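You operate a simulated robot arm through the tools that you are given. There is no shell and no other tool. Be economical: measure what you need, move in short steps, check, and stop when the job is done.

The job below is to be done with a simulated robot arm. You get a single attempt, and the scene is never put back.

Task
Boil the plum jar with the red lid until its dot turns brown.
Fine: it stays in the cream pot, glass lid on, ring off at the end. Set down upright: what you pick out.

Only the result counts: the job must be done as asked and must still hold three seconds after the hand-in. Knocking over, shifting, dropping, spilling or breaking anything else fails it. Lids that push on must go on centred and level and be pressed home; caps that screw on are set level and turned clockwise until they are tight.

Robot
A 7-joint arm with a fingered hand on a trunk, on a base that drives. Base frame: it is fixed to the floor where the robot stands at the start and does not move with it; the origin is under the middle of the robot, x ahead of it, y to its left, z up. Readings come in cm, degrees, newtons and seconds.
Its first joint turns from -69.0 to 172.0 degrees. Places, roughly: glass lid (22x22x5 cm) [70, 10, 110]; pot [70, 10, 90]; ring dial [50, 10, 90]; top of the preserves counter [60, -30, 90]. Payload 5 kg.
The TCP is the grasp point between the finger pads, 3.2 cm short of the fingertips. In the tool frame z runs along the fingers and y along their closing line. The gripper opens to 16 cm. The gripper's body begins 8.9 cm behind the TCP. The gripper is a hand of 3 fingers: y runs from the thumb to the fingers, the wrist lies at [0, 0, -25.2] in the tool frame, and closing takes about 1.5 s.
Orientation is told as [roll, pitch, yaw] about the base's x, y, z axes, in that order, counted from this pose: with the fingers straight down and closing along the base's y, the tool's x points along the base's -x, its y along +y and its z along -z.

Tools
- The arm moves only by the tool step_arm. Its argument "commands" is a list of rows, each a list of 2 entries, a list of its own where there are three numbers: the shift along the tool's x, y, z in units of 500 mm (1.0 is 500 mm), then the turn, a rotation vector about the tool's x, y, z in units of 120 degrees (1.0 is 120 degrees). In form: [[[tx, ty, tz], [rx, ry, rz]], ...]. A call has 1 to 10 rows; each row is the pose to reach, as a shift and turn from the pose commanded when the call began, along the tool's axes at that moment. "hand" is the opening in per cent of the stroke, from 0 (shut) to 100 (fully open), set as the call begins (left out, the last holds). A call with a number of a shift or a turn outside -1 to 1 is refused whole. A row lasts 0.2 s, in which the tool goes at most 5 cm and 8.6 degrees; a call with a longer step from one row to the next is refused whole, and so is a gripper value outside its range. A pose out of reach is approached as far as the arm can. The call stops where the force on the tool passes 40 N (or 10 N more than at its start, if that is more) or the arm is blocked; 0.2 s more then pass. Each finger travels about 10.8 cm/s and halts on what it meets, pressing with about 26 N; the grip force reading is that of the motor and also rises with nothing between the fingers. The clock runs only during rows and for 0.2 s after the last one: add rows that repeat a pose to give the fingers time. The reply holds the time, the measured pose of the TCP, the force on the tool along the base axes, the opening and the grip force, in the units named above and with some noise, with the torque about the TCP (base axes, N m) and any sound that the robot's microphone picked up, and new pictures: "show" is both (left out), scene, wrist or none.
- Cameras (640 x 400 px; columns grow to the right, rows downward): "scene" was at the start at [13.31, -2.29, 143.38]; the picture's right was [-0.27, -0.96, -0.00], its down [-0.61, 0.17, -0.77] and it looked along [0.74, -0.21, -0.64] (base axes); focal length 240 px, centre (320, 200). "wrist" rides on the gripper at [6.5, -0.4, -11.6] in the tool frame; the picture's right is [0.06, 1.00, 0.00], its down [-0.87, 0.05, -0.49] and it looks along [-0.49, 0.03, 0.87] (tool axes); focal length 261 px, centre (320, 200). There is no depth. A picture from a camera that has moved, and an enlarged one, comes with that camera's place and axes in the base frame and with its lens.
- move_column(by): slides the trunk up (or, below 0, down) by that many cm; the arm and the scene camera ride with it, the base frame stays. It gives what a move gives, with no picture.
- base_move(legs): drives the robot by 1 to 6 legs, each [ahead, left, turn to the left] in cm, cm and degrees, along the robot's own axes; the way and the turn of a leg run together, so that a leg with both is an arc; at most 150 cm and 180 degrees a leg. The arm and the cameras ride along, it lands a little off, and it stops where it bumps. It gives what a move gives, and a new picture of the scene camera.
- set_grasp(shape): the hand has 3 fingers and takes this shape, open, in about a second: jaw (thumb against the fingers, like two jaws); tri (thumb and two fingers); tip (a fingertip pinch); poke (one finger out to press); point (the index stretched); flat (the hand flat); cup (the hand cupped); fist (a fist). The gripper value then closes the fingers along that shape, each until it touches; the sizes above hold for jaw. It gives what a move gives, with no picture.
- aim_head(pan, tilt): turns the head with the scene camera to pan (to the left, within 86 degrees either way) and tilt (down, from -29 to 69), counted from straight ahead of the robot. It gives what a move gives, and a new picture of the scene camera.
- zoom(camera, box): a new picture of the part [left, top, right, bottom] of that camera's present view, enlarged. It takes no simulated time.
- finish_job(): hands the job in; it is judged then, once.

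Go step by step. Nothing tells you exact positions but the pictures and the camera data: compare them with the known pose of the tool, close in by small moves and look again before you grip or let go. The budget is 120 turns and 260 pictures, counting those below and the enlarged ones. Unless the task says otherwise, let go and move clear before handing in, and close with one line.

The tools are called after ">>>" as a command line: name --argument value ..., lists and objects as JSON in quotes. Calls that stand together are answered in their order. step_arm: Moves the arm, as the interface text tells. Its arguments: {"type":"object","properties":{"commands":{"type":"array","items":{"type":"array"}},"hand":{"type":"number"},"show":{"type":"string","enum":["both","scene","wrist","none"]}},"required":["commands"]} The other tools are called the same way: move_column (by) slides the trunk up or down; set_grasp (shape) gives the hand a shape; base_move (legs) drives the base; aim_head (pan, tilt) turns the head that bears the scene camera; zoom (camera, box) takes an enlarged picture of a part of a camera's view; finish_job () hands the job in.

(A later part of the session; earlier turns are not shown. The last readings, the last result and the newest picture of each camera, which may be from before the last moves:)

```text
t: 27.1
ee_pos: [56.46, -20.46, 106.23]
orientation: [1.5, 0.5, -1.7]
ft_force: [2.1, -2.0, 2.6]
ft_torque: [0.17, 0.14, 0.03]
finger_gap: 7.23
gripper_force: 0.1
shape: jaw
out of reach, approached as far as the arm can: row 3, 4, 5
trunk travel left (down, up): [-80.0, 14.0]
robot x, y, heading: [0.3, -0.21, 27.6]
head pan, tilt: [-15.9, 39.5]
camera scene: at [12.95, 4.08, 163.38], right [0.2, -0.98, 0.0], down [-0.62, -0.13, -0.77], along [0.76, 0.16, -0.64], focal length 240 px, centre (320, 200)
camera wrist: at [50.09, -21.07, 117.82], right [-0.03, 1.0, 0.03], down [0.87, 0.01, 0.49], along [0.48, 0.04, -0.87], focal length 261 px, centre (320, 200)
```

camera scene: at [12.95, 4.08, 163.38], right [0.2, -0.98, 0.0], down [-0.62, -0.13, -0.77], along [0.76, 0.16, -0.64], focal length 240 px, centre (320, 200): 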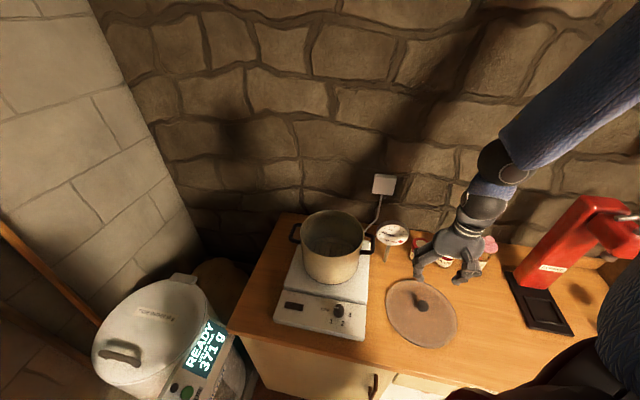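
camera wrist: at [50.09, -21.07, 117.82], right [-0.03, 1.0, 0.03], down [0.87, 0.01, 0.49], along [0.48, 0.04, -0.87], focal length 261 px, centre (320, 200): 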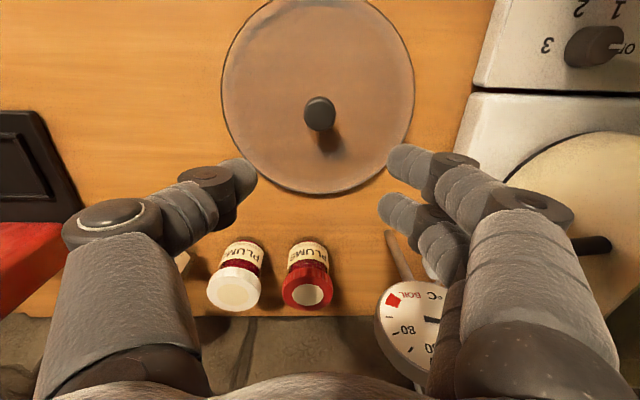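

The lid rests on the counter with its knob up. The red jar is at about [76.6, -21.1], the white jar is 9.6 cm to its right, and the thermometer is on its left. I'll turn the hand about 50° clockwise so the fingers clear both, then move above the jar.

>>> step_arm --commands '[[[-0.04, 0, -0.02], [0, 0, 0.067]], [[-0.08, 0, -0.04], [0, 0, 0.134]], [[-0.12, 0, -0.06], [0, 0, 0.2]], [[-0.19, 0, -0.08], [0, 0, 0.267]], [[-0.26, 0, -0.08], [0, 0, 0.334]], [[-0.33, 0, -0.08], [0, 0, 0.4]], [[-0.4, 0, -0.08], [0, 0, 0.4]], [[-0.4, 0, -0.08], [0, 0, 0.4]]]' --hand 55

```text
t: 28.9
ee_pos: [76.58, -21.19, 110.55]
orientation: [0.6, 0.5, -49.1]
ft_force: [0.1, -0.1, 0.5]
ft_torque: [0.02, -0.04, -0.01]
finger_gap: 8.76
gripper_force: 0.0
shape: jaw
trunk travel left (down, up): [-80.0, 14.0]
robot x, y, heading: [0.02, -0.18, 27.6]
head pan, tilt: [-15.9, 39.5]
camera scene: at [12.77, 4.08, 163.39], right [0.2, -0.98, 0.0], down [-0.62, -0.13, -0.77], along [0.76, 0.16, -0.64], focal length 240 px, centre (320, 200)
camera wrist: at [72.05, -16.71, 122.04], right [0.71, 0.7, 0.01], down [0.61, -0.63, 0.49], along [0.35, -0.34, -0.87], focal length 261 px, centre (320, 200)
```

scene: 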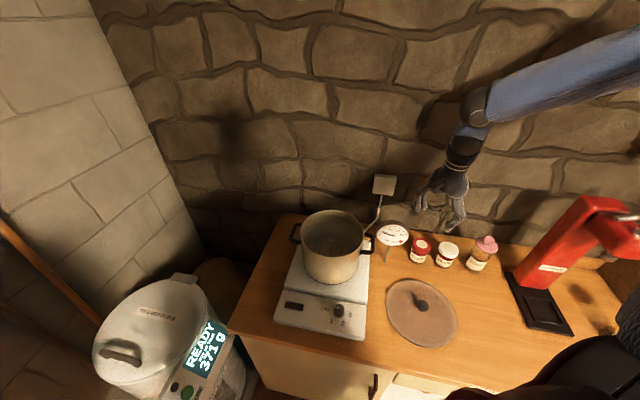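
wrist: 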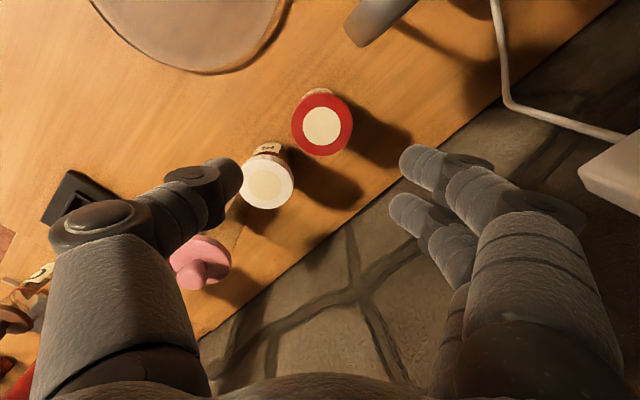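

Well aligned. I'll centre and descend to just above the lid.

>>> step_arm --commands '[[[0.001, 0.009, 0.08], [0, 0, 0]], [[0.001, 0.009, 0.16], [0, 0, 0]], [[0.001, 0.009, 0.24], [0, 0, 0]], [[0.001, 0.009, 0.24], [0, 0, 0]]]' --hand 65

>>> zoom --camera "scene" --box '[370, 180, 510, 290]'

```text
t: 29.9
ee_pos: [76.8, -20.59, 98.49]
orientation: [0.5, 0.3, -49.1]
ft_force: [-1.1, -0.5, 1.0]
ft_torque: [0.01, 0.01, 0.0]
finger_gap: 10.38
gripper_force: 0.1
shape: jaw
trunk travel left (down, up): [-80.0, 14.0]
robot x, y, heading: [0.15, -0.31, 27.4]
head pan, tilt: [-15.9, 39.5]
camera scene: at [12.79, 4.08, 163.39], right [0.2, -0.98, 0.0], down [-0.62, -0.13, -0.77], along [0.76, 0.16, -0.64], focal length 240 px, centre (320, 200)
camera wrist: at [72.25, -16.12, 110.08], right [0.71, 0.7, 0.01], down [0.61, -0.63, 0.49], along [0.35, -0.34, -0.87], focal length 261 px, centre (320, 200)
```

scene: 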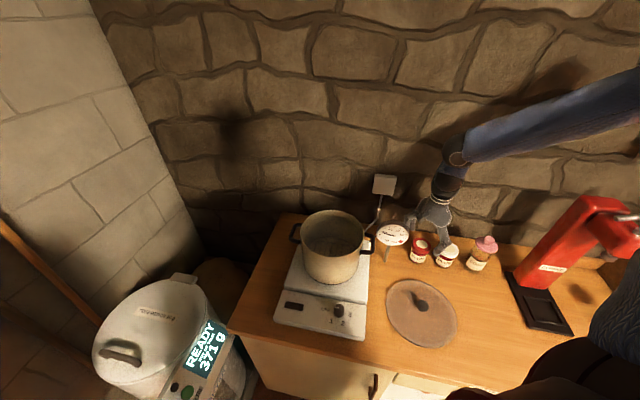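
wrist: 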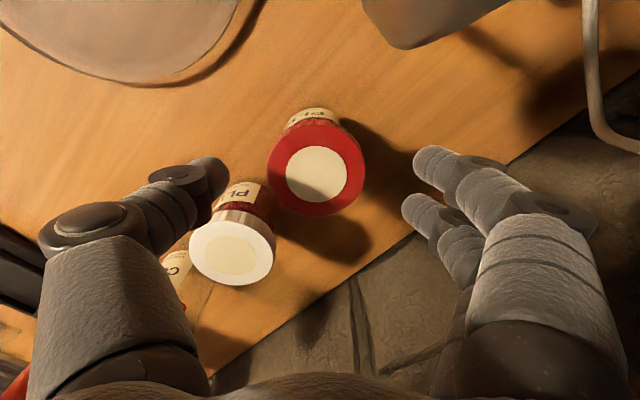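

```text
3.64 times, centred on (440, 235) of scene
camera zoom: at [12.79, 4.08, 163.39], right [0.2, -0.98, 0.0], down [-0.62, -0.13, -0.77], along [0.76, 0.16, -0.64], focal length 872 px, centre (-116, 73)
```

zoom: 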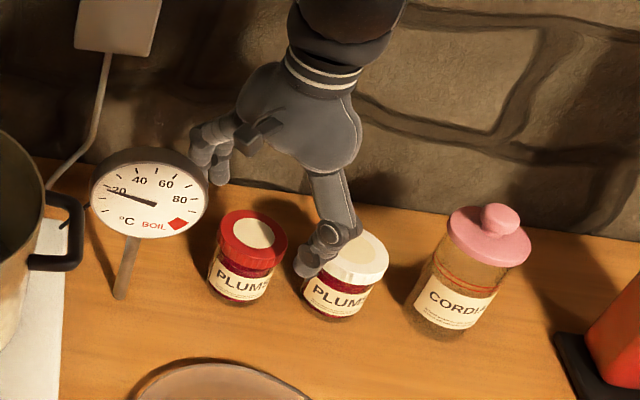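

The alignment is good (jar at about [76.7, -20.6], lid top near 96). I'll descend around the jar.

>>> step_arm --commands '[[[0, 0, 0.04], [0, 0, 0]], [[0, 0, 0.08], [0, 0, 0]], [[0, 0, 0.12], [0, 0, 0]], [[0, 0, 0.12], [0, 0, 0]]]'

>>> zoom --camera "scene" --box '[370, 180, 510, 290]'

```text
t: 30.9
ee_pos: [77.01, -20.5, 92.5]
orientation: [0.6, 0.5, -49.4]
ft_force: [-1.9, -10.0, 1.3]
ft_torque: [1.42, -0.22, 0.64]
finger_gap: 10.38
gripper_force: 0.0
shape: jaw
trunk travel left (down, up): [-80.0, 14.0]
robot x, y, heading: [0.14, -0.15, 27.8]
head pan, tilt: [-15.9, 39.5]
camera scene: at [12.87, 3.98, 163.37], right [0.2, -0.98, 0.0], down [-0.62, -0.13, -0.77], along [0.76, 0.16, -0.64], focal length 240 px, centre (320, 200)
camera wrist: at [72.39, -16.15, 104.01], right [0.71, 0.7, 0.01], down [0.61, -0.63, 0.49], along [0.35, -0.34, -0.87], focal length 261 px, centre (320, 200)
```

scene: 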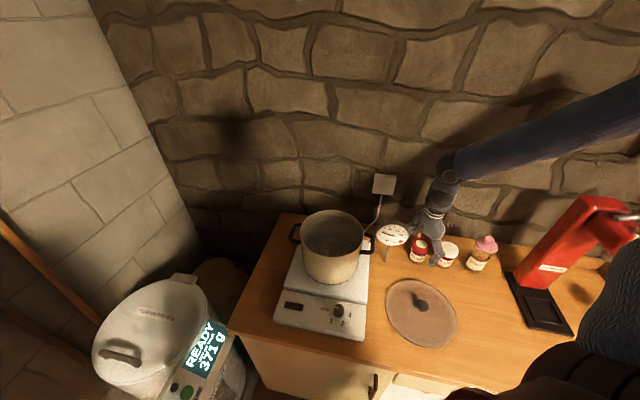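
wrist: 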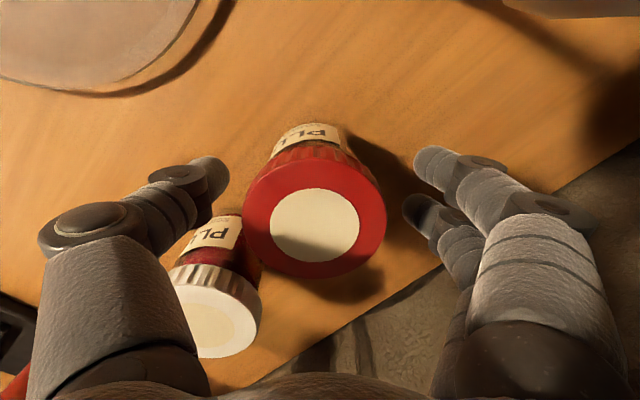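

```text
3.64 times, centred on (440, 235) of scene
camera zoom: at [12.87, 3.98, 163.37], right [0.2, -0.98, 0.0], down [-0.62, -0.13, -0.77], along [0.76, 0.16, -0.64], focal length 872 px, centre (-116, 73)
```

zoom: 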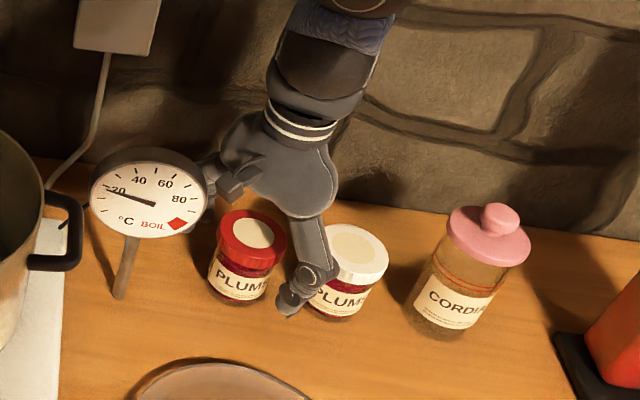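

There's a 10 N side force: the back of the hand, where the camera sits, is touching the thermometer. I'll back off toward -y and rise, then come back with the yaw reversed.

>>> step_arm --commands '[[[-0.008, -0.006, 0], [0, 0, 0]], [[-0.015, -0.013, 0], [0, 0, 0]], [[-0.015, -0.013, -0.05], [0, 0, 0]], [[-0.015, -0.013, -0.14], [0, 0, 0]], [[-0.015, -0.013, -0.23], [0, 0, 0]], [[-0.015, -0.013, -0.32], [0, 0, 0]], [[-0.015, -0.013, -0.4], [0, 0, 0]], [[-0.015, -0.013, -0.4], [0, 0, 0]]]'

>>> zoom --camera "scene" --box '[370, 180, 510, 290]'

```text
t: 32.7
ee_pos: [77.09, -21.88, 112.26]
orientation: [0.4, 0.5, -49.2]
ft_force: [-0.4, -0.3, 0.5]
ft_torque: [-0.03, 0.03, 0.01]
finger_gap: 10.36
gripper_force: 0.0
shape: jaw
trunk travel left (down, up): [-80.0, 14.0]
robot x, y, heading: [0.17, -0.13, 27.5]
head pan, tilt: [-15.9, 39.5]
camera scene: at [13.02, 4.07, 163.36], right [0.2, -0.98, 0.0], down [-0.62, -0.13, -0.77], along [0.76, 0.16, -0.64], focal length 240 px, centre (320, 200)
camera wrist: at [72.52, -17.4, 123.81], right [0.71, 0.7, 0.01], down [0.61, -0.63, 0.48], along [0.35, -0.34, -0.87], focal length 261 px, centre (320, 200)
```

scene: 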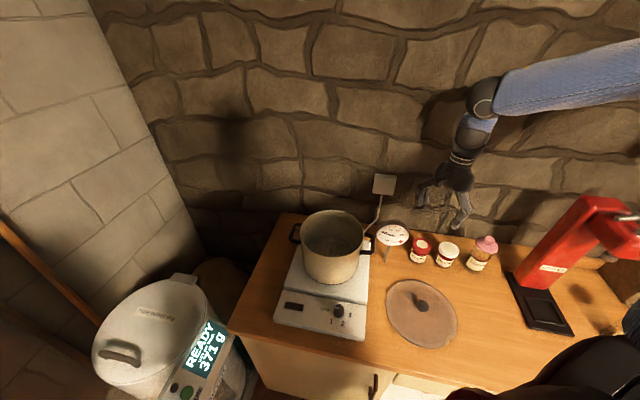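
wrist: 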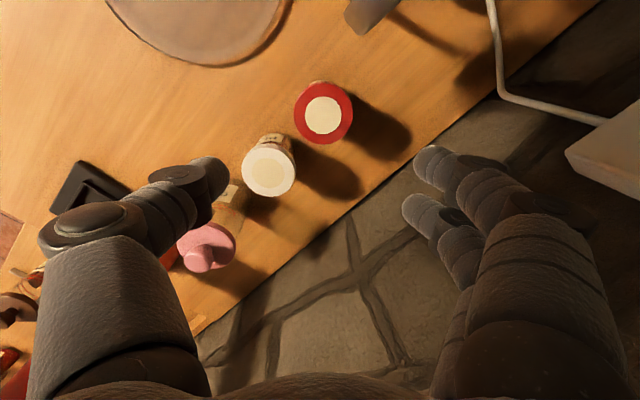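

```text
3.64 times, centred on (440, 235) of scene
camera zoom: at [13.02, 4.07, 163.36], right [0.2, -0.98, 0.0], down [-0.62, -0.13, -0.77], along [0.76, 0.16, -0.64], focal length 872 px, centre (-116, 73)
```

zoom: 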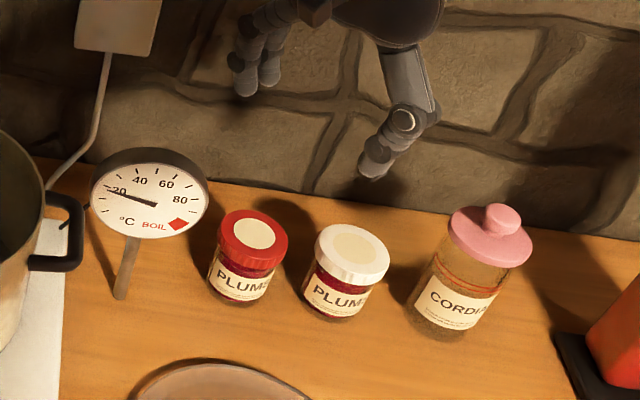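

The thermometer is unchanged. I'll turn the hand to yaw ≈ +75, with the fingers in front, the thumb behind, and the camera away from the thermometer.

>>> step_arm --commands '[[[0, 0, 0], [0, 0, -0.07]], [[0, 0, 0], [0, 0, -0.14]], [[0, 0, 0], [0, 0, -0.21]], [[0, 0, 0], [0, 0, -0.28]], [[0, 0, 0], [0, 0, -0.35]], [[0, 0, 0], [0, 0, -0.42]], [[0, 0, 0], [0, 0, -0.49]], [[0, 0, 0], [0, 0, -0.56]], [[0, 0, 0], [0, 0, -0.63]], [[0, 0, 0], [0, 0, -0.7]]]' --show "none"

>>> step_arm --commands '[[[0, 0, 0], [0, 0, -0.07]], [[0, 0, 0], [0, 0, -0.14]], [[0, 0, 0], [0, 0, -0.21]], [[0, 0, 0], [0, 0, -0.28]], [[0, 0, 0], [0, 0, -0.34]], [[0, 0, 0], [0, 0, -0.34]]]'

```text
t: 34.9
ee_pos: [77.22, -21.86, 112.45]
orientation: [0.5, -0.6, 35.0]
ft_force: [0.5, 0.2, -0.3]
ft_torque: [0.04, -0.02, -0.02]
finger_gap: 10.37
gripper_force: 0.0
shape: jaw
trunk travel left (down, up): [-80.0, 14.0]
robot x, y, heading: [0.17, -0.0, 27.5]
head pan, tilt: [-15.9, 39.5]
```

```text
t: 36.3
ee_pos: [76.95, -21.88, 112.38]
orientation: [0.0, -0.6, 75.7]
ft_force: [-0.6, -0.4, -0.4]
ft_torque: [0.04, 0.01, 0.0]
finger_gap: 10.38
gripper_force: 0.0
shape: jaw
trunk travel left (down, up): [-80.0, 14.0]
robot x, y, heading: [-0.13, 0.32, 27.6]
head pan, tilt: [-15.9, 39.5]
camera scene: at [12.91, 4.07, 163.38], right [0.2, -0.98, 0.0], down [-0.62, -0.13, -0.77], along [0.76, 0.16, -0.64], focal length 240 px, centre (320, 200)
camera wrist: at [75.79, -28.48, 123.85], right [-0.98, 0.19, 0.0], down [0.16, 0.85, 0.5], along [0.09, 0.49, -0.86], focal length 261 px, centre (320, 200)
```

scene: 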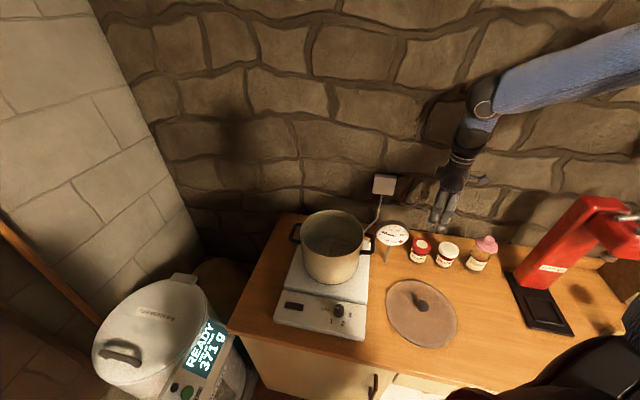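
wrist: 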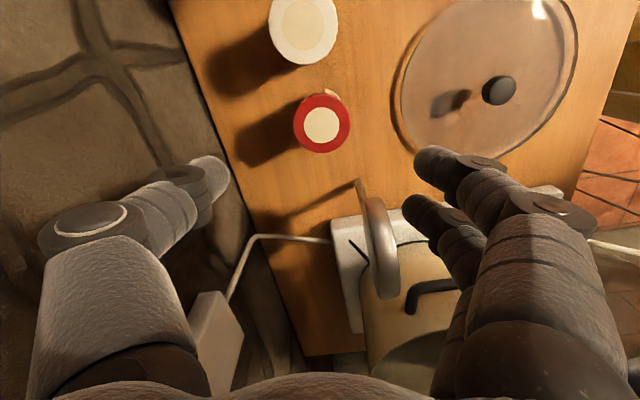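

The view is clear now, and the jar sits at about [76.85, -21.0]. I'll centre and descend partway.

>>> step_arm --commands '[[[-0.016, 0.006, 0.08], [0, 0, 0]], [[-0.016, 0.006, 0.16], [0, 0, 0]], [[-0.016, 0.006, 0.24], [0, 0, 0]], [[-0.016, 0.006, 0.278], [0, 0, 0]], [[-0.016, 0.006, 0.278], [0, 0, 0]]]'

>>> zoom --camera "scene" --box '[370, 180, 510, 290]'

```text
t: 37.5
ee_pos: [77.02, -20.73, 98.7]
orientation: [0.0, -0.8, 75.5]
ft_force: [0.2, 1.5, 0.1]
ft_torque: [-0.01, 0.01, -0.01]
finger_gap: 10.36
gripper_force: 0.0
shape: jaw
trunk travel left (down, up): [-80.0, 14.0]
robot x, y, heading: [-0.17, -0.12, 27.4]
head pan, tilt: [-15.9, 39.5]
camera scene: at [12.86, 4.08, 163.38], right [0.2, -0.98, 0.0], down [-0.62, -0.13, -0.77], along [0.76, 0.16, -0.64], focal length 240 px, centre (320, 200)
camera wrist: at [75.74, -27.44, 110.06], right [-0.98, 0.19, 0.0], down [0.16, 0.85, 0.5], along [0.09, 0.49, -0.86], focal length 261 px, centre (320, 200)
```

scene: 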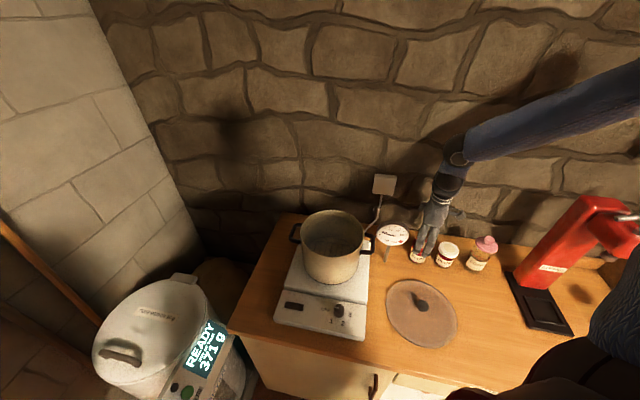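
wrist: 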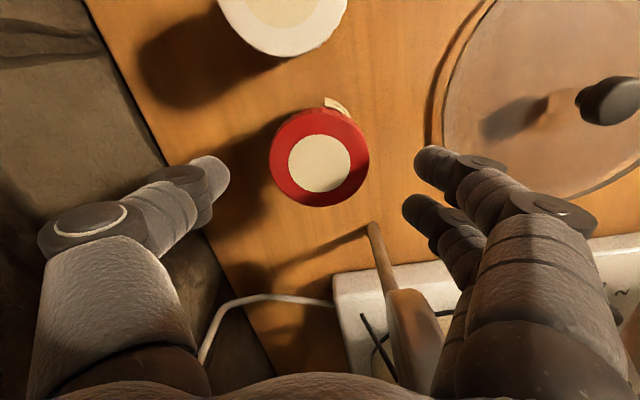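

```text
3.64 times, centred on (440, 235) of scene
camera zoom: at [12.86, 4.08, 163.38], right [0.2, -0.98, 0.0], down [-0.62, -0.13, -0.77], along [0.76, 0.16, -0.64], focal length 872 px, centre (-116, 73)
```

zoom: 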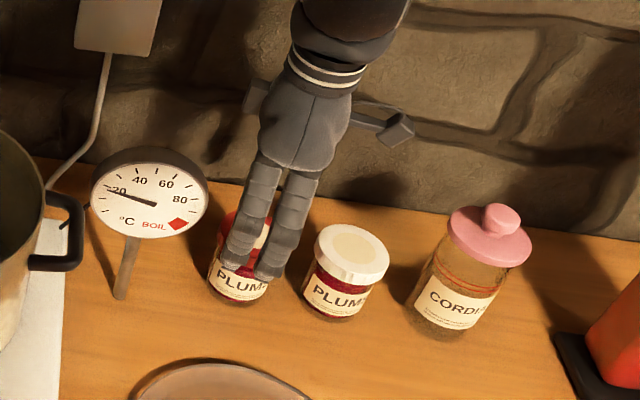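

The jar is centred along the closing line. I'll descend with a small y correction while watching the force.

>>> step_arm --commands '[[[0.008, -0.002, 0.03], [0, 0, 0]], [[0.008, -0.002, 0.06], [0, 0, 0]], [[0.008, -0.002, 0.09], [0, 0, 0]], [[0.008, -0.002, 0.12], [0, 0, 0]], [[0.008, -0.002, 0.13], [0, 0, 0]], [[0.008, -0.002, 0.13], [0, 0, 0]]]'

>>> zoom --camera "scene" --box '[370, 180, 510, 290]'

```text
t: 38.9
ee_pos: [76.97, -21.09, 91.91]
orientation: [0.0, -0.8, 75.6]
ft_force: [-0.5, 0.9, 0.3]
ft_torque: [0.0, 0.0, 0.0]
finger_gap: 10.34
gripper_force: 0.0
shape: jaw
trunk travel left (down, up): [-80.0, 14.0]
robot x, y, heading: [0.21, -0.04, 27.3]
head pan, tilt: [-15.9, 39.5]
camera scene: at [12.93, 4.08, 163.37], right [0.2, -0.98, 0.0], down [-0.62, -0.13, -0.77], along [0.76, 0.16, -0.64], focal length 240 px, centre (320, 200)
camera wrist: at [75.77, -27.77, 103.42], right [-0.98, 0.19, 0.0], down [0.16, 0.85, 0.5], along [0.09, 0.49, -0.86], focal length 261 px, centre (320, 200)
```

scene: 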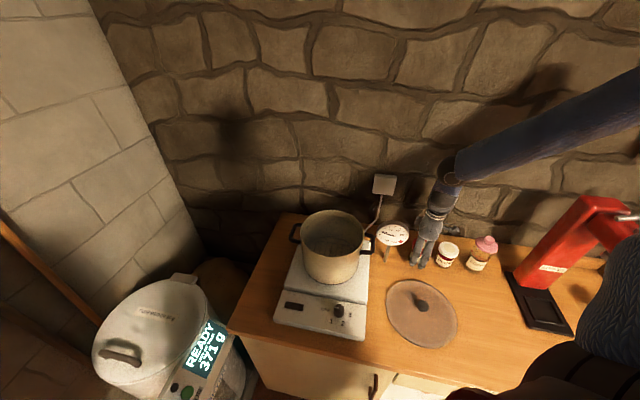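
wrist: 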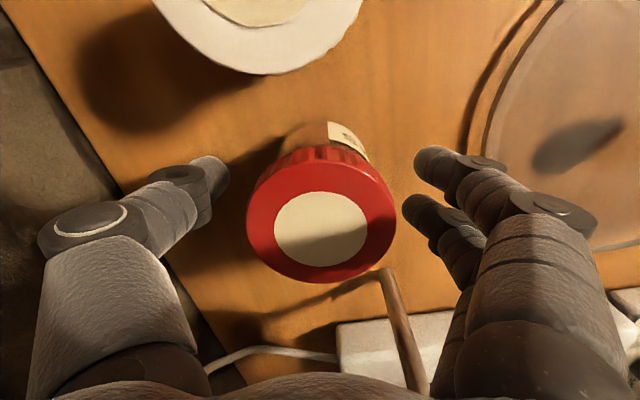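

```text
3.64 times, centred on (440, 235) of scene
camera zoom: at [12.93, 4.08, 163.37], right [0.2, -0.98, 0.0], down [-0.62, -0.13, -0.77], along [0.76, 0.16, -0.64], focal length 872 px, centre (-116, 73)
```

zoom: 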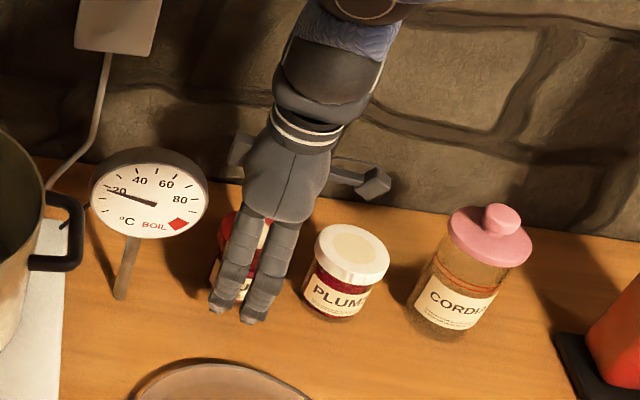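

No contact forces. I'll close on the jar.

>>> step_arm --commands '[[[0, 0, 0], [0, 0, 0]], [[0, 0, 0], [0, 0, 0]], [[0, 0, 0], [0, 0, 0]], [[0, 0, 0], [0, 0, 0]], [[0, 0, 0], [0, 0, 0]]]' --hand 25 --show "wrist"

>>> step_arm --commands '[[[0, 0, -0.02], [0, 0, 0]], [[0, 0, -0.04], [0, 0, 0]], [[0, 0, -0.04], [0, 0, 0]]]'

```text
t: 40.1
ee_pos: [77.03, -21.13, 91.96]
orientation: [0.0, -0.7, 75.6]
ft_force: [0.1, 0.5, -0.7]
ft_torque: [-0.01, 0.0, 0.01]
finger_gap: 4.93
gripper_force: 25.8
shape: jaw
trunk travel left (down, up): [-80.0, 14.0]
robot x, y, heading: [0.14, -0.04, 27.6]
head pan, tilt: [-15.9, 39.5]
camera wrist: at [75.76, -27.78, 103.42], right [-0.98, 0.19, 0.0], down [0.16, 0.85, 0.5], along [0.09, 0.49, -0.86], focal length 261 px, centre (320, 200)
```

wrist: 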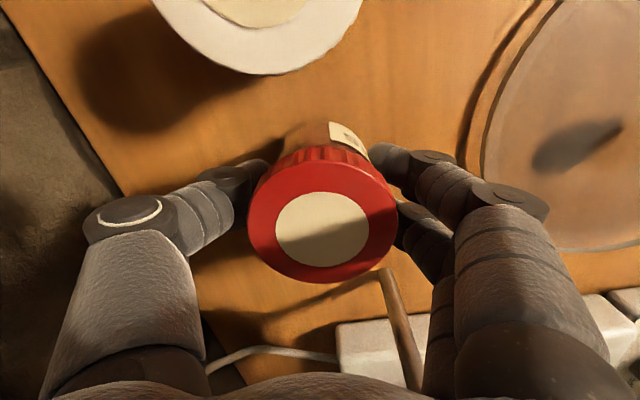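

```text
t: 40.9
ee_pos: [76.89, -21.12, 93.95]
orientation: [0.0, -0.7, 75.5]
ft_force: [0.2, -0.5, -2.0]
ft_torque: [0.01, -0.03, 0.04]
finger_gap: 4.95
gripper_force: 25.4
shape: jaw
trunk travel left (down, up): [-80.0, 14.0]
robot x, y, heading: [0.03, 0.3, 27.6]
head pan, tilt: [-15.9, 39.5]
camera scene: at [12.97, 4.07, 163.37], right [0.2, -0.98, 0.0], down [-0.62, -0.13, -0.77], along [0.76, 0.16, -0.64], focal length 240 px, centre (320, 200)
camera wrist: at [75.75, -27.75, 105.41], right [-0.98, 0.19, 0.0], down [0.16, 0.85, 0.5], along [0.09, 0.49, -0.86], focal length 261 px, centre (320, 200)
```

scene: 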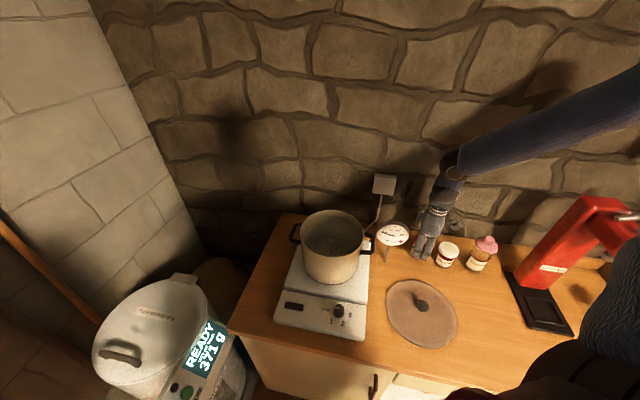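
wrist: 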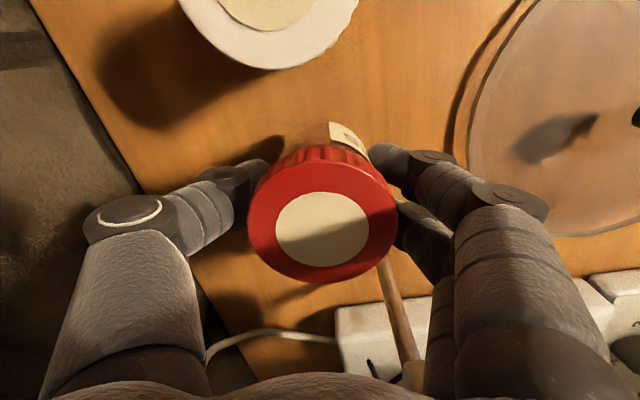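

The jar is lifted. I'll raise it well above the thermometer and pot rim.

>>> step_arm --commands '[[[0, 0, -0.09], [0, 0, 0]], [[0, 0, -0.18], [0, 0, 0]], [[0, 0, -0.27], [0, 0, 0]], [[0, 0, -0.36], [0, 0, 0]], [[0, 0, -0.45], [0, 0, 0]], [[0, 0, -0.54], [0, 0, 0]], [[0, 0, -0.54], [0, 0, 0]]]'

```text
t: 42.5
ee_pos: [77.05, -21.45, 121.06]
orientation: [0.1, -0.6, 75.6]
ft_force: [0.2, -0.7, -2.5]
ft_torque: [0.0, 0.01, -0.02]
finger_gap: 4.94
gripper_force: 26.1
shape: jaw
trunk travel left (down, up): [-80.0, 14.0]
robot x, y, heading: [0.17, 0.07, 27.3]
head pan, tilt: [-15.9, 39.5]
camera scene: at [13.08, 4.03, 163.36], right [0.2, -0.98, 0.0], down [-0.62, -0.13, -0.77], along [0.76, 0.16, -0.64], focal length 240 px, centre (320, 200)
camera wrist: at [75.9, -28.14, 132.49], right [-0.98, 0.19, 0.0], down [0.16, 0.85, 0.5], along [0.09, 0.49, -0.86], focal length 261 px, centre (320, 200)
```

scene: 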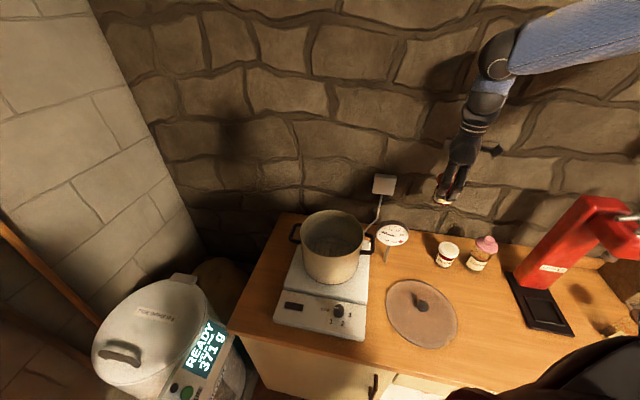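
wrist: 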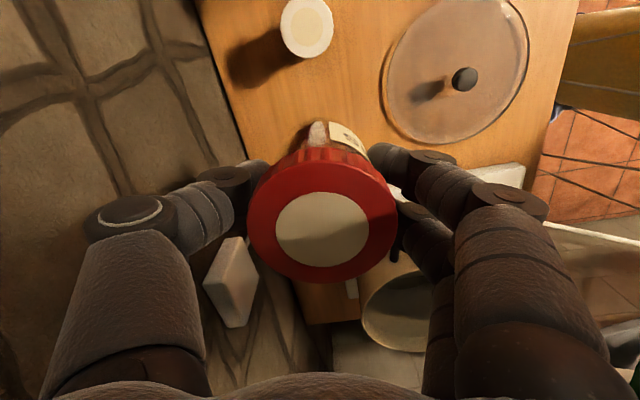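

Now I'll carry it over the pot centre at [66.1, 10.9].

>>> step_arm --commands '[[[-0.0716, 0.0468, 0], [0, 0, 0]], [[-0.143, 0.0935, 0], [0, 0, 0]], [[-0.215, 0.14, 0], [0, 0, 0]], [[-0.2865, 0.187, 0], [0, 0, 0]], [[-0.358, 0.234, 0], [0, 0, 0]], [[-0.43, 0.2805, 0], [0, 0, 0]], [[-0.5015, 0.327, 0], [0, 0, 0]], [[-0.573, 0.374, 0], [0, 0, 0]], [[-0.573, 0.374, 0], [0, 0, 0]]]'

>>> zoom --camera "scene" --box '[270, 150, 410, 290]'

```text
t: 44.5
ee_pos: [65.65, 10.62, 121.38]
orientation: [-0.1, -0.8, 75.6]
ft_force: [-1.0, 0.0, -3.3]
ft_torque: [-0.02, 0.02, 0.01]
finger_gap: 4.94
gripper_force: 25.7
shape: jaw
trunk travel left (down, up): [-80.0, 14.0]
robot x, y, heading: [-0.06, 0.05, 27.6]
head pan, tilt: [-15.9, 39.5]
camera scene: at [12.77, 4.02, 163.39], right [0.2, -0.98, 0.0], down [-0.62, -0.13, -0.77], along [0.76, 0.16, -0.64], focal length 240 px, centre (320, 200)
camera wrist: at [64.38, 4.13, 132.84], right [-0.98, 0.19, 0.0], down [0.16, 0.85, 0.5], along [0.1, 0.49, -0.86], focal length 261 px, centre (320, 200)
```

scene: 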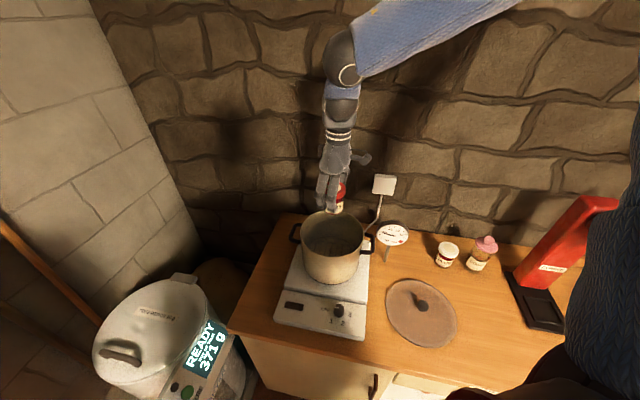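
wrist: 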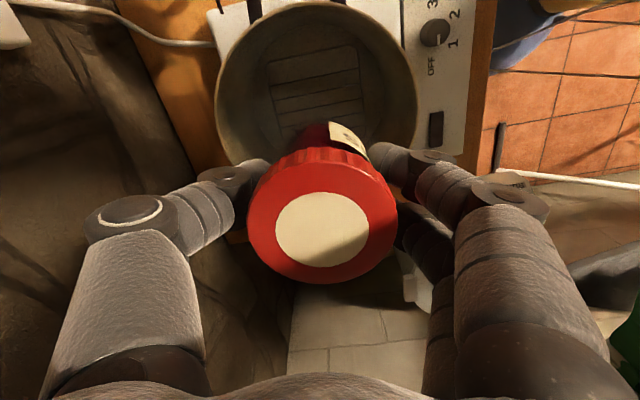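

```text
2.86 times, centred on (340, 220) of scene
camera zoom: at [12.77, 4.02, 163.39], right [0.2, -0.98, 0.0], down [-0.62, -0.13, -0.77], along [0.76, 0.16, -0.64], focal length 685 px, centre (263, 143)
```

zoom: 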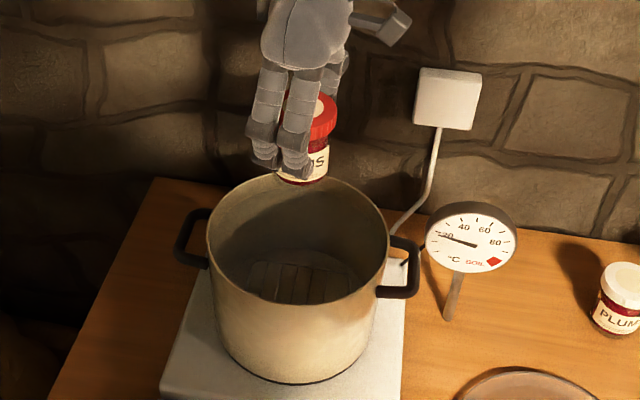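

The jar is over the pot centre. I'll descend into the pot carefully.

>>> step_arm --commands '[[[-0.007, -0.004, 0.06], [0, 0, 0]], [[-0.007, -0.004, 0.12], [0, 0, 0]], [[-0.007, -0.004, 0.18], [0, 0, 0]], [[-0.007, -0.004, 0.24], [0, 0, 0]], [[-0.007, -0.004, 0.3], [0, 0, 0]], [[-0.007, -0.004, 0.36], [0, 0, 0]], [[-0.007, -0.004, 0.38], [0, 0, 0]]]'

>>> zoom --camera "scene" --box '[270, 150, 410, 290]'

```text
t: 46.1
ee_pos: [66.08, 11.43, 102.37]
orientation: [-0.1, -0.6, 75.6]
ft_force: [0.6, -0.8, -2.2]
ft_torque: [0.01, -0.01, 0.0]
finger_gap: 4.92
gripper_force: 25.9
shape: jaw
trunk travel left (down, up): [-80.0, 14.0]
robot x, y, heading: [-0.13, 0.23, 27.4]
head pan, tilt: [-15.9, 39.5]
camera scene: at [12.89, 4.09, 163.38], right [0.2, -0.98, 0.0], down [-0.62, -0.13, -0.77], along [0.76, 0.16, -0.64], focal length 240 px, centre (320, 200)
camera wrist: at [64.91, 4.75, 113.83], right [-0.98, 0.19, 0.0], down [0.16, 0.85, 0.5], along [0.09, 0.49, -0.86], focal length 261 px, centre (320, 200)
```

scene: 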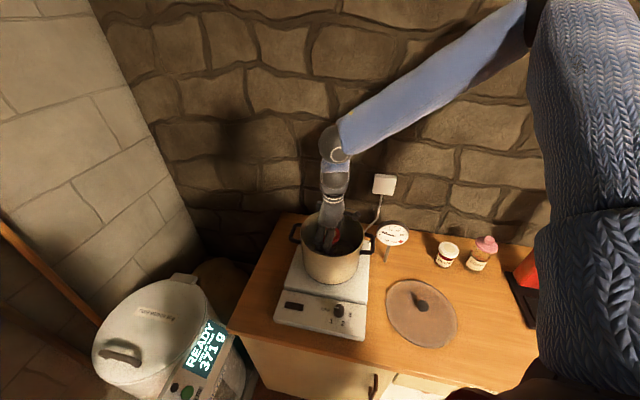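
wrist: 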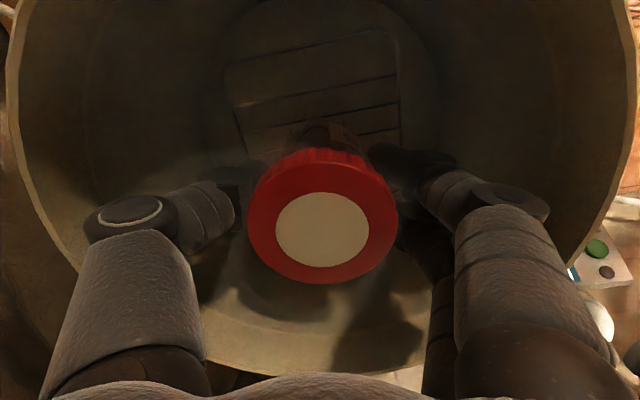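

```text
2.86 times, centred on (340, 220) of scene
camera zoom: at [12.89, 4.09, 163.38], right [0.2, -0.98, 0.0], down [-0.62, -0.13, -0.77], along [0.76, 0.16, -0.64], focal length 685 px, centre (263, 143)
```

zoom: 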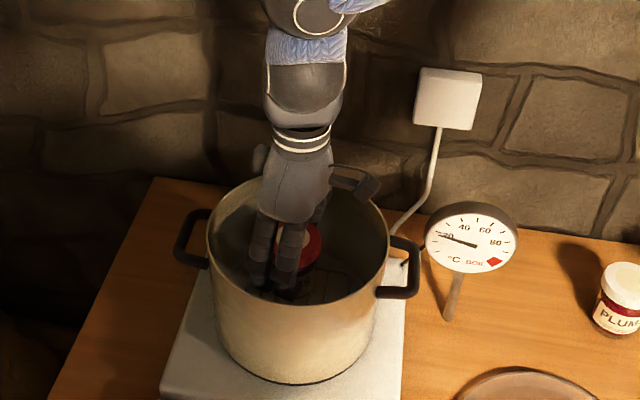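

The jar is inside and centred over the rack. I'll lower to contact.

>>> step_arm --commands '[[[0.004, 0, 0.01], [0, 0, 0]], [[0.004, 0, 0.02], [0, 0, 0]], [[0.004, 0, 0.03], [0, 0, 0]], [[0.004, 0, 0.04], [0, 0, 0]], [[0.004, 0, 0.05], [0, 0, 0]], [[0.004, 0, 0.058], [0, 0, 0]], [[0.004, 0, 0.066], [0, 0, 0]], [[0.004, 0, 0.074], [0, 0, 0]]]'

```text
t: 47.9
ee_pos: [66.12, 11.26, 98.63]
orientation: [0.0, -0.6, 75.6]
ft_force: [0.0, 0.2, -3.4]
ft_torque: [-0.03, -0.01, 0.01]
finger_gap: 4.92
gripper_force: 25.8
shape: jaw
trunk travel left (down, up): [-80.0, 14.0]
robot x, y, heading: [0.05, -0.05, 27.4]
head pan, tilt: [-15.9, 39.5]
camera scene: at [12.95, 4.1, 163.37], right [0.2, -0.98, 0.0], down [-0.62, -0.13, -0.77], along [0.76, 0.16, -0.64], focal length 240 px, centre (320, 200)
camera wrist: at [64.96, 4.7, 110.03], right [-0.98, 0.19, 0.0], down [0.16, 0.85, 0.5], along [0.09, 0.49, -0.86], focal length 261 px, centre (320, 200)
```

scene: 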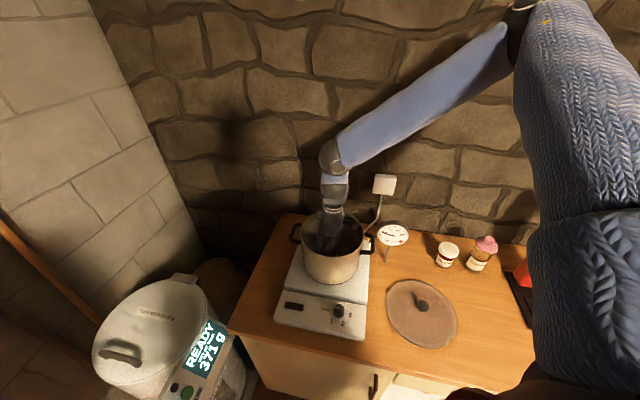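
wrist: 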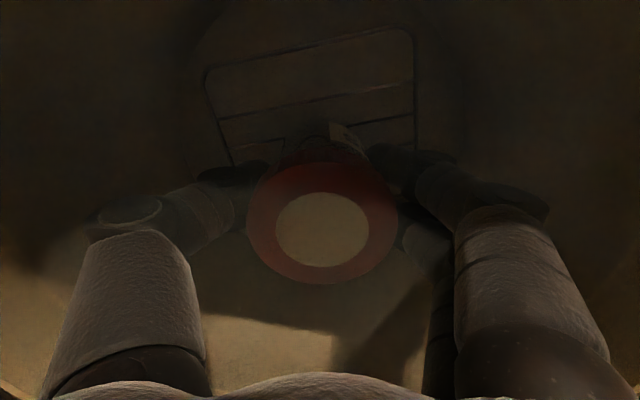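

No contact yet, so I'll continue slowly.

>>> step_arm --commands '[[[0, 0, 0.006], [0, 0, 0]], [[0, 0, 0.012], [0, 0, 0]], [[0, 0, 0.018], [0, 0, 0]], [[0, 0, 0.024], [0, 0, 0]], [[0, 0, 0.03], [0, 0, 0]], [[0, 0, 0.036], [0, 0, 0]]]' --show "scene"

>>> zoom --camera "scene" --box '[270, 150, 410, 290]'

```text
t: 48.7
ee_pos: [66.08, 11.39, 98.44]
orientation: [-0.2, -1.0, 75.6]
ft_force: [-4.4, -7.0, 31.7]
ft_torque: [-0.12, 0.26, 0.05]
finger_gap: 5.2
gripper_force: 26.6
shape: jaw
trunk travel left (down, up): [-80.0, 14.0]
robot x, y, heading: [-0.23, -0.3, 27.5]
head pan, tilt: [-15.9, 39.5]
stopped in row 3: the force on the tool passed its limit (the readings are from after the stop); the commanded pose is now the measured one
camera scene: at [12.7, 3.99, 163.42], right [0.2, -0.98, 0.0], down [-0.62, -0.13, -0.77], along [0.76, 0.16, -0.63], focal length 240 px, centre (320, 200)
```

scene: 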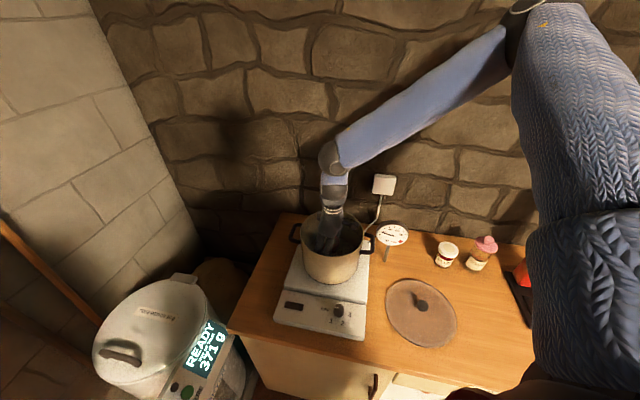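

```text
2.86 times, centred on (340, 220) of scene
camera zoom: at [12.7, 3.99, 163.42], right [0.2, -0.98, 0.0], down [-0.62, -0.13, -0.77], along [0.76, 0.16, -0.63], focal length 685 px, centre (263, 143)
```

zoom: 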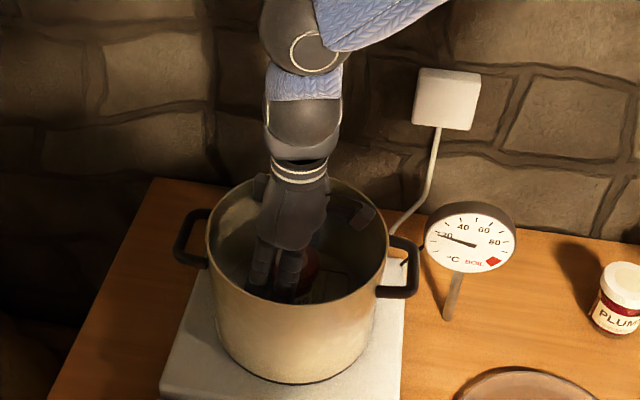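

Contact on axis: the jar is on the rack. I'll release it and rise out.

>>> step_arm --commands '[[[0, 0, -0.004], [0, 0, 0]], [[0, 0, -0.004], [0, 0, 0]], [[0, 0, -0.004], [0, 0, 0]], [[0, 0, -0.004], [0, 0, 0]]]' --hand 50 --show "wrist"

>>> step_arm --commands '[[[0, 0, -0.03], [0, 0, 0]], [[0, 0, -0.07], [0, 0, 0]], [[0, 0, -0.12], [0, 0, 0]], [[0, 0, -0.2], [0, 0, 0]], [[0, 0, -0.28], [0, 0, 0]], [[0, 0, -0.36], [0, 0, 0]], [[0, 0, -0.44], [0, 0, 0]], [[0, 0, -0.44], [0, 0, 0]]]'

```text
t: 49.7
ee_pos: [66.26, 11.57, 98.24]
orientation: [-0.1, -0.9, 75.6]
ft_force: [0.9, 0.4, 0.3]
ft_torque: [-0.03, -0.01, -0.01]
finger_gap: 7.92
gripper_force: 0.0
shape: jaw
trunk travel left (down, up): [-80.0, 14.0]
robot x, y, heading: [0.28, -0.02, 27.3]
head pan, tilt: [-15.9, 39.5]
camera wrist: at [65.02, 4.79, 109.68], right [-0.98, 0.19, 0.0], down [0.16, 0.85, 0.5], along [0.1, 0.5, -0.86], focal length 261 px, centre (320, 200)
```

wrist: 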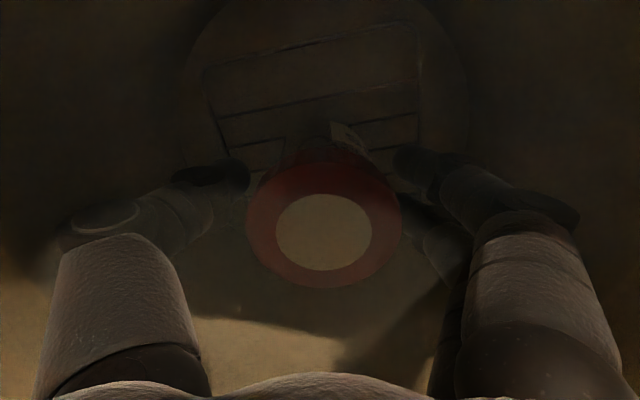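

```text
t: 51.5
ee_pos: [66.44, 11.01, 120.41]
orientation: [0.0, -0.8, 75.6]
ft_force: [-0.5, -0.2, 0.0]
ft_torque: [0.03, 0.09, 0.03]
finger_gap: 7.92
gripper_force: 0.0
shape: jaw
trunk travel left (down, up): [-80.0, 14.0]
robot x, y, heading: [0.03, 0.14, 27.6]
head pan, tilt: [-15.9, 39.5]
camera scene: at [13.06, 4.13, 163.36], right [0.2, -0.98, 0.0], down [-0.62, -0.13, -0.77], along [0.76, 0.16, -0.64], focal length 240 px, centre (320, 200)
camera wrist: at [65.23, 4.38, 131.67], right [-0.98, 0.19, 0.0], down [0.16, 0.85, 0.5], along [0.1, 0.5, -0.86], focal length 261 px, centre (320, 200)
```

scene: 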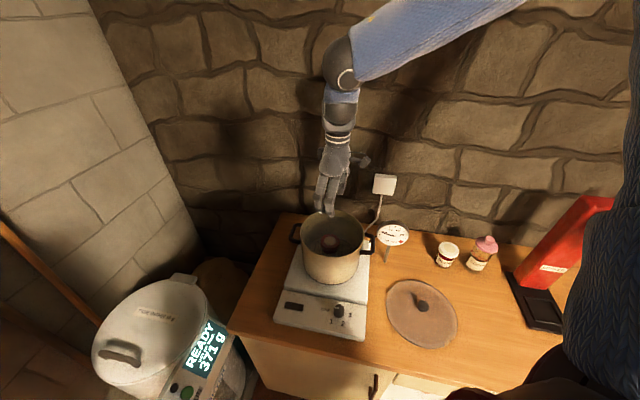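
wrist: 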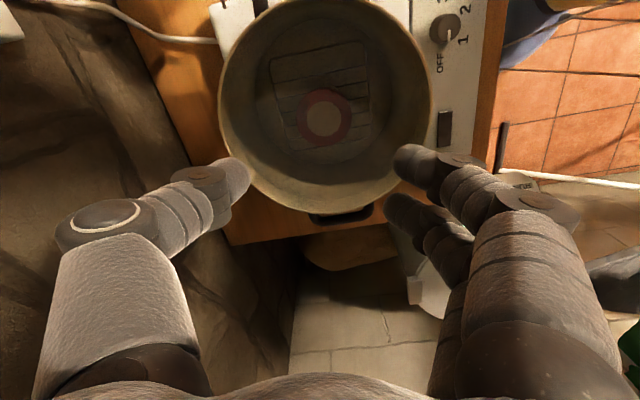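

The jar stands upright on the rack. To stop the arm cramping at the lid's spot, I'll back the base up 8 cm before fetching the lid.

>>> base_move --legs '[[-8, 0, 0]]'

>>> zoom --camera "wrist" --box '[200, 0, 460, 240]'

```text
t: 52.6
ee_pos: [58.82, 7.11, 120.4]
orientation: [-0.1, -0.9, 75.6]
ft_force: [-0.5, -1.5, -0.9]
ft_torque: [-0.04, -0.03, -0.01]
finger_gap: 7.95
gripper_force: 0.0
shape: jaw
trunk travel left (down, up): [-80.0, 14.0]
robot x, y, heading: [-7.03, -3.54, 27.6]
head pan, tilt: [-15.9, 39.5]
camera scene: at [5.43, 0.17, 163.39], right [0.2, -0.98, 0.0], down [-0.62, -0.13, -0.77], along [0.76, 0.16, -0.64], focal length 240 px, centre (320, 200)
```

scene: 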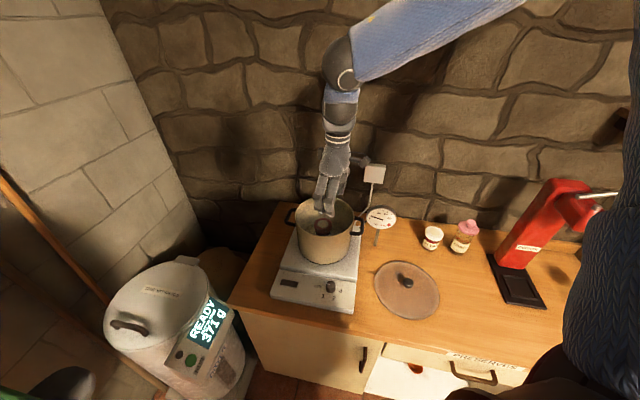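

```text
1.67 times, centred on (330, 120) of wrist
camera zoom: at [57.67, 0.43, 131.81], right [-0.98, 0.19, 0.0], down [0.16, 0.85, 0.51], along [0.1, 0.5, -0.86], focal length 434 px, centre (303, 333)
```

zoom: 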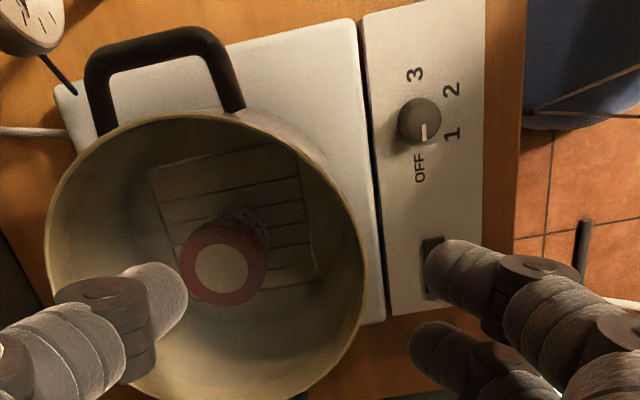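

The jar is upright on the rack, and the dial is at about [48.8, 5.5] pointing at OFF. Now I'll go back to the lid.

>>> step_arm --commands '[[[0.055, -0.007, 0], [0, 0, 0.064]], [[0.11, -0.015, 0], [0, 0, 0.128]], [[0.164, -0.022, 0], [0, 0, 0.192]], [[0.219, -0.029, 0], [0, 0, 0.256]], [[0.274, -0.037, 0], [0, 0, 0.32]], [[0.328, -0.044, 0], [0, 0, 0.384]], [[0.383, -0.051, 0], [0, 0, 0.448]], [[0.438, -0.058, 0], [0, 0, 0.512]], [[0.492, -0.066, 0], [0, 0, 0.576]], [[0.547, -0.073, 0], [0, 0, 0.64]]]'

```text
t: 54.8
ee_pos: [55.85, -20.26, 119.84]
orientation: [0.9, -0.3, -1.3]
ft_force: [-0.3, 0.1, -0.7]
ft_torque: [0.04, 0.0, 0.01]
finger_gap: 7.94
gripper_force: 0.0
shape: jaw
trunk travel left (down, up): [-80.0, 14.0]
robot x, y, heading: [-7.23, -3.69, 27.3]
head pan, tilt: [-15.9, 39.5]
camera scene: at [5.57, 0.07, 163.39], right [0.2, -0.98, 0.0], down [-0.62, -0.13, -0.77], along [0.76, 0.16, -0.64], focal length 240 px, centre (320, 200)
camera wrist: at [49.22, -20.83, 131.32], right [-0.04, 1.0, 0.02], down [0.87, 0.03, 0.5], along [0.5, 0.03, -0.87], focal length 261 px, centre (320, 200)
```

scene: 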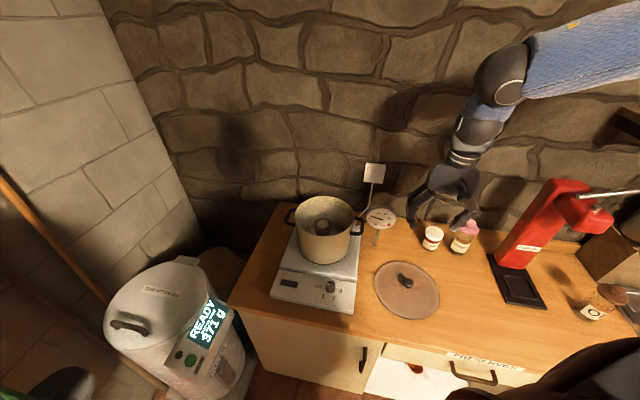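
wrist: 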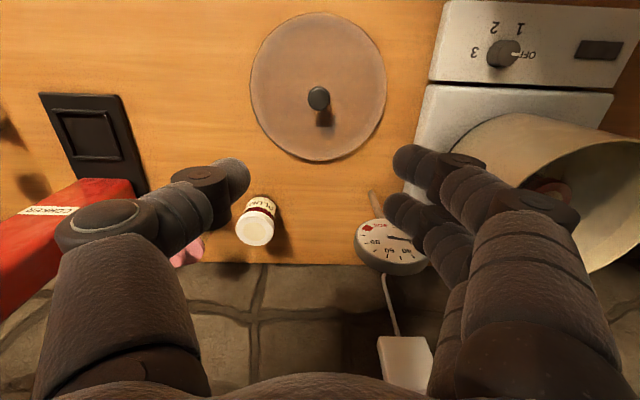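

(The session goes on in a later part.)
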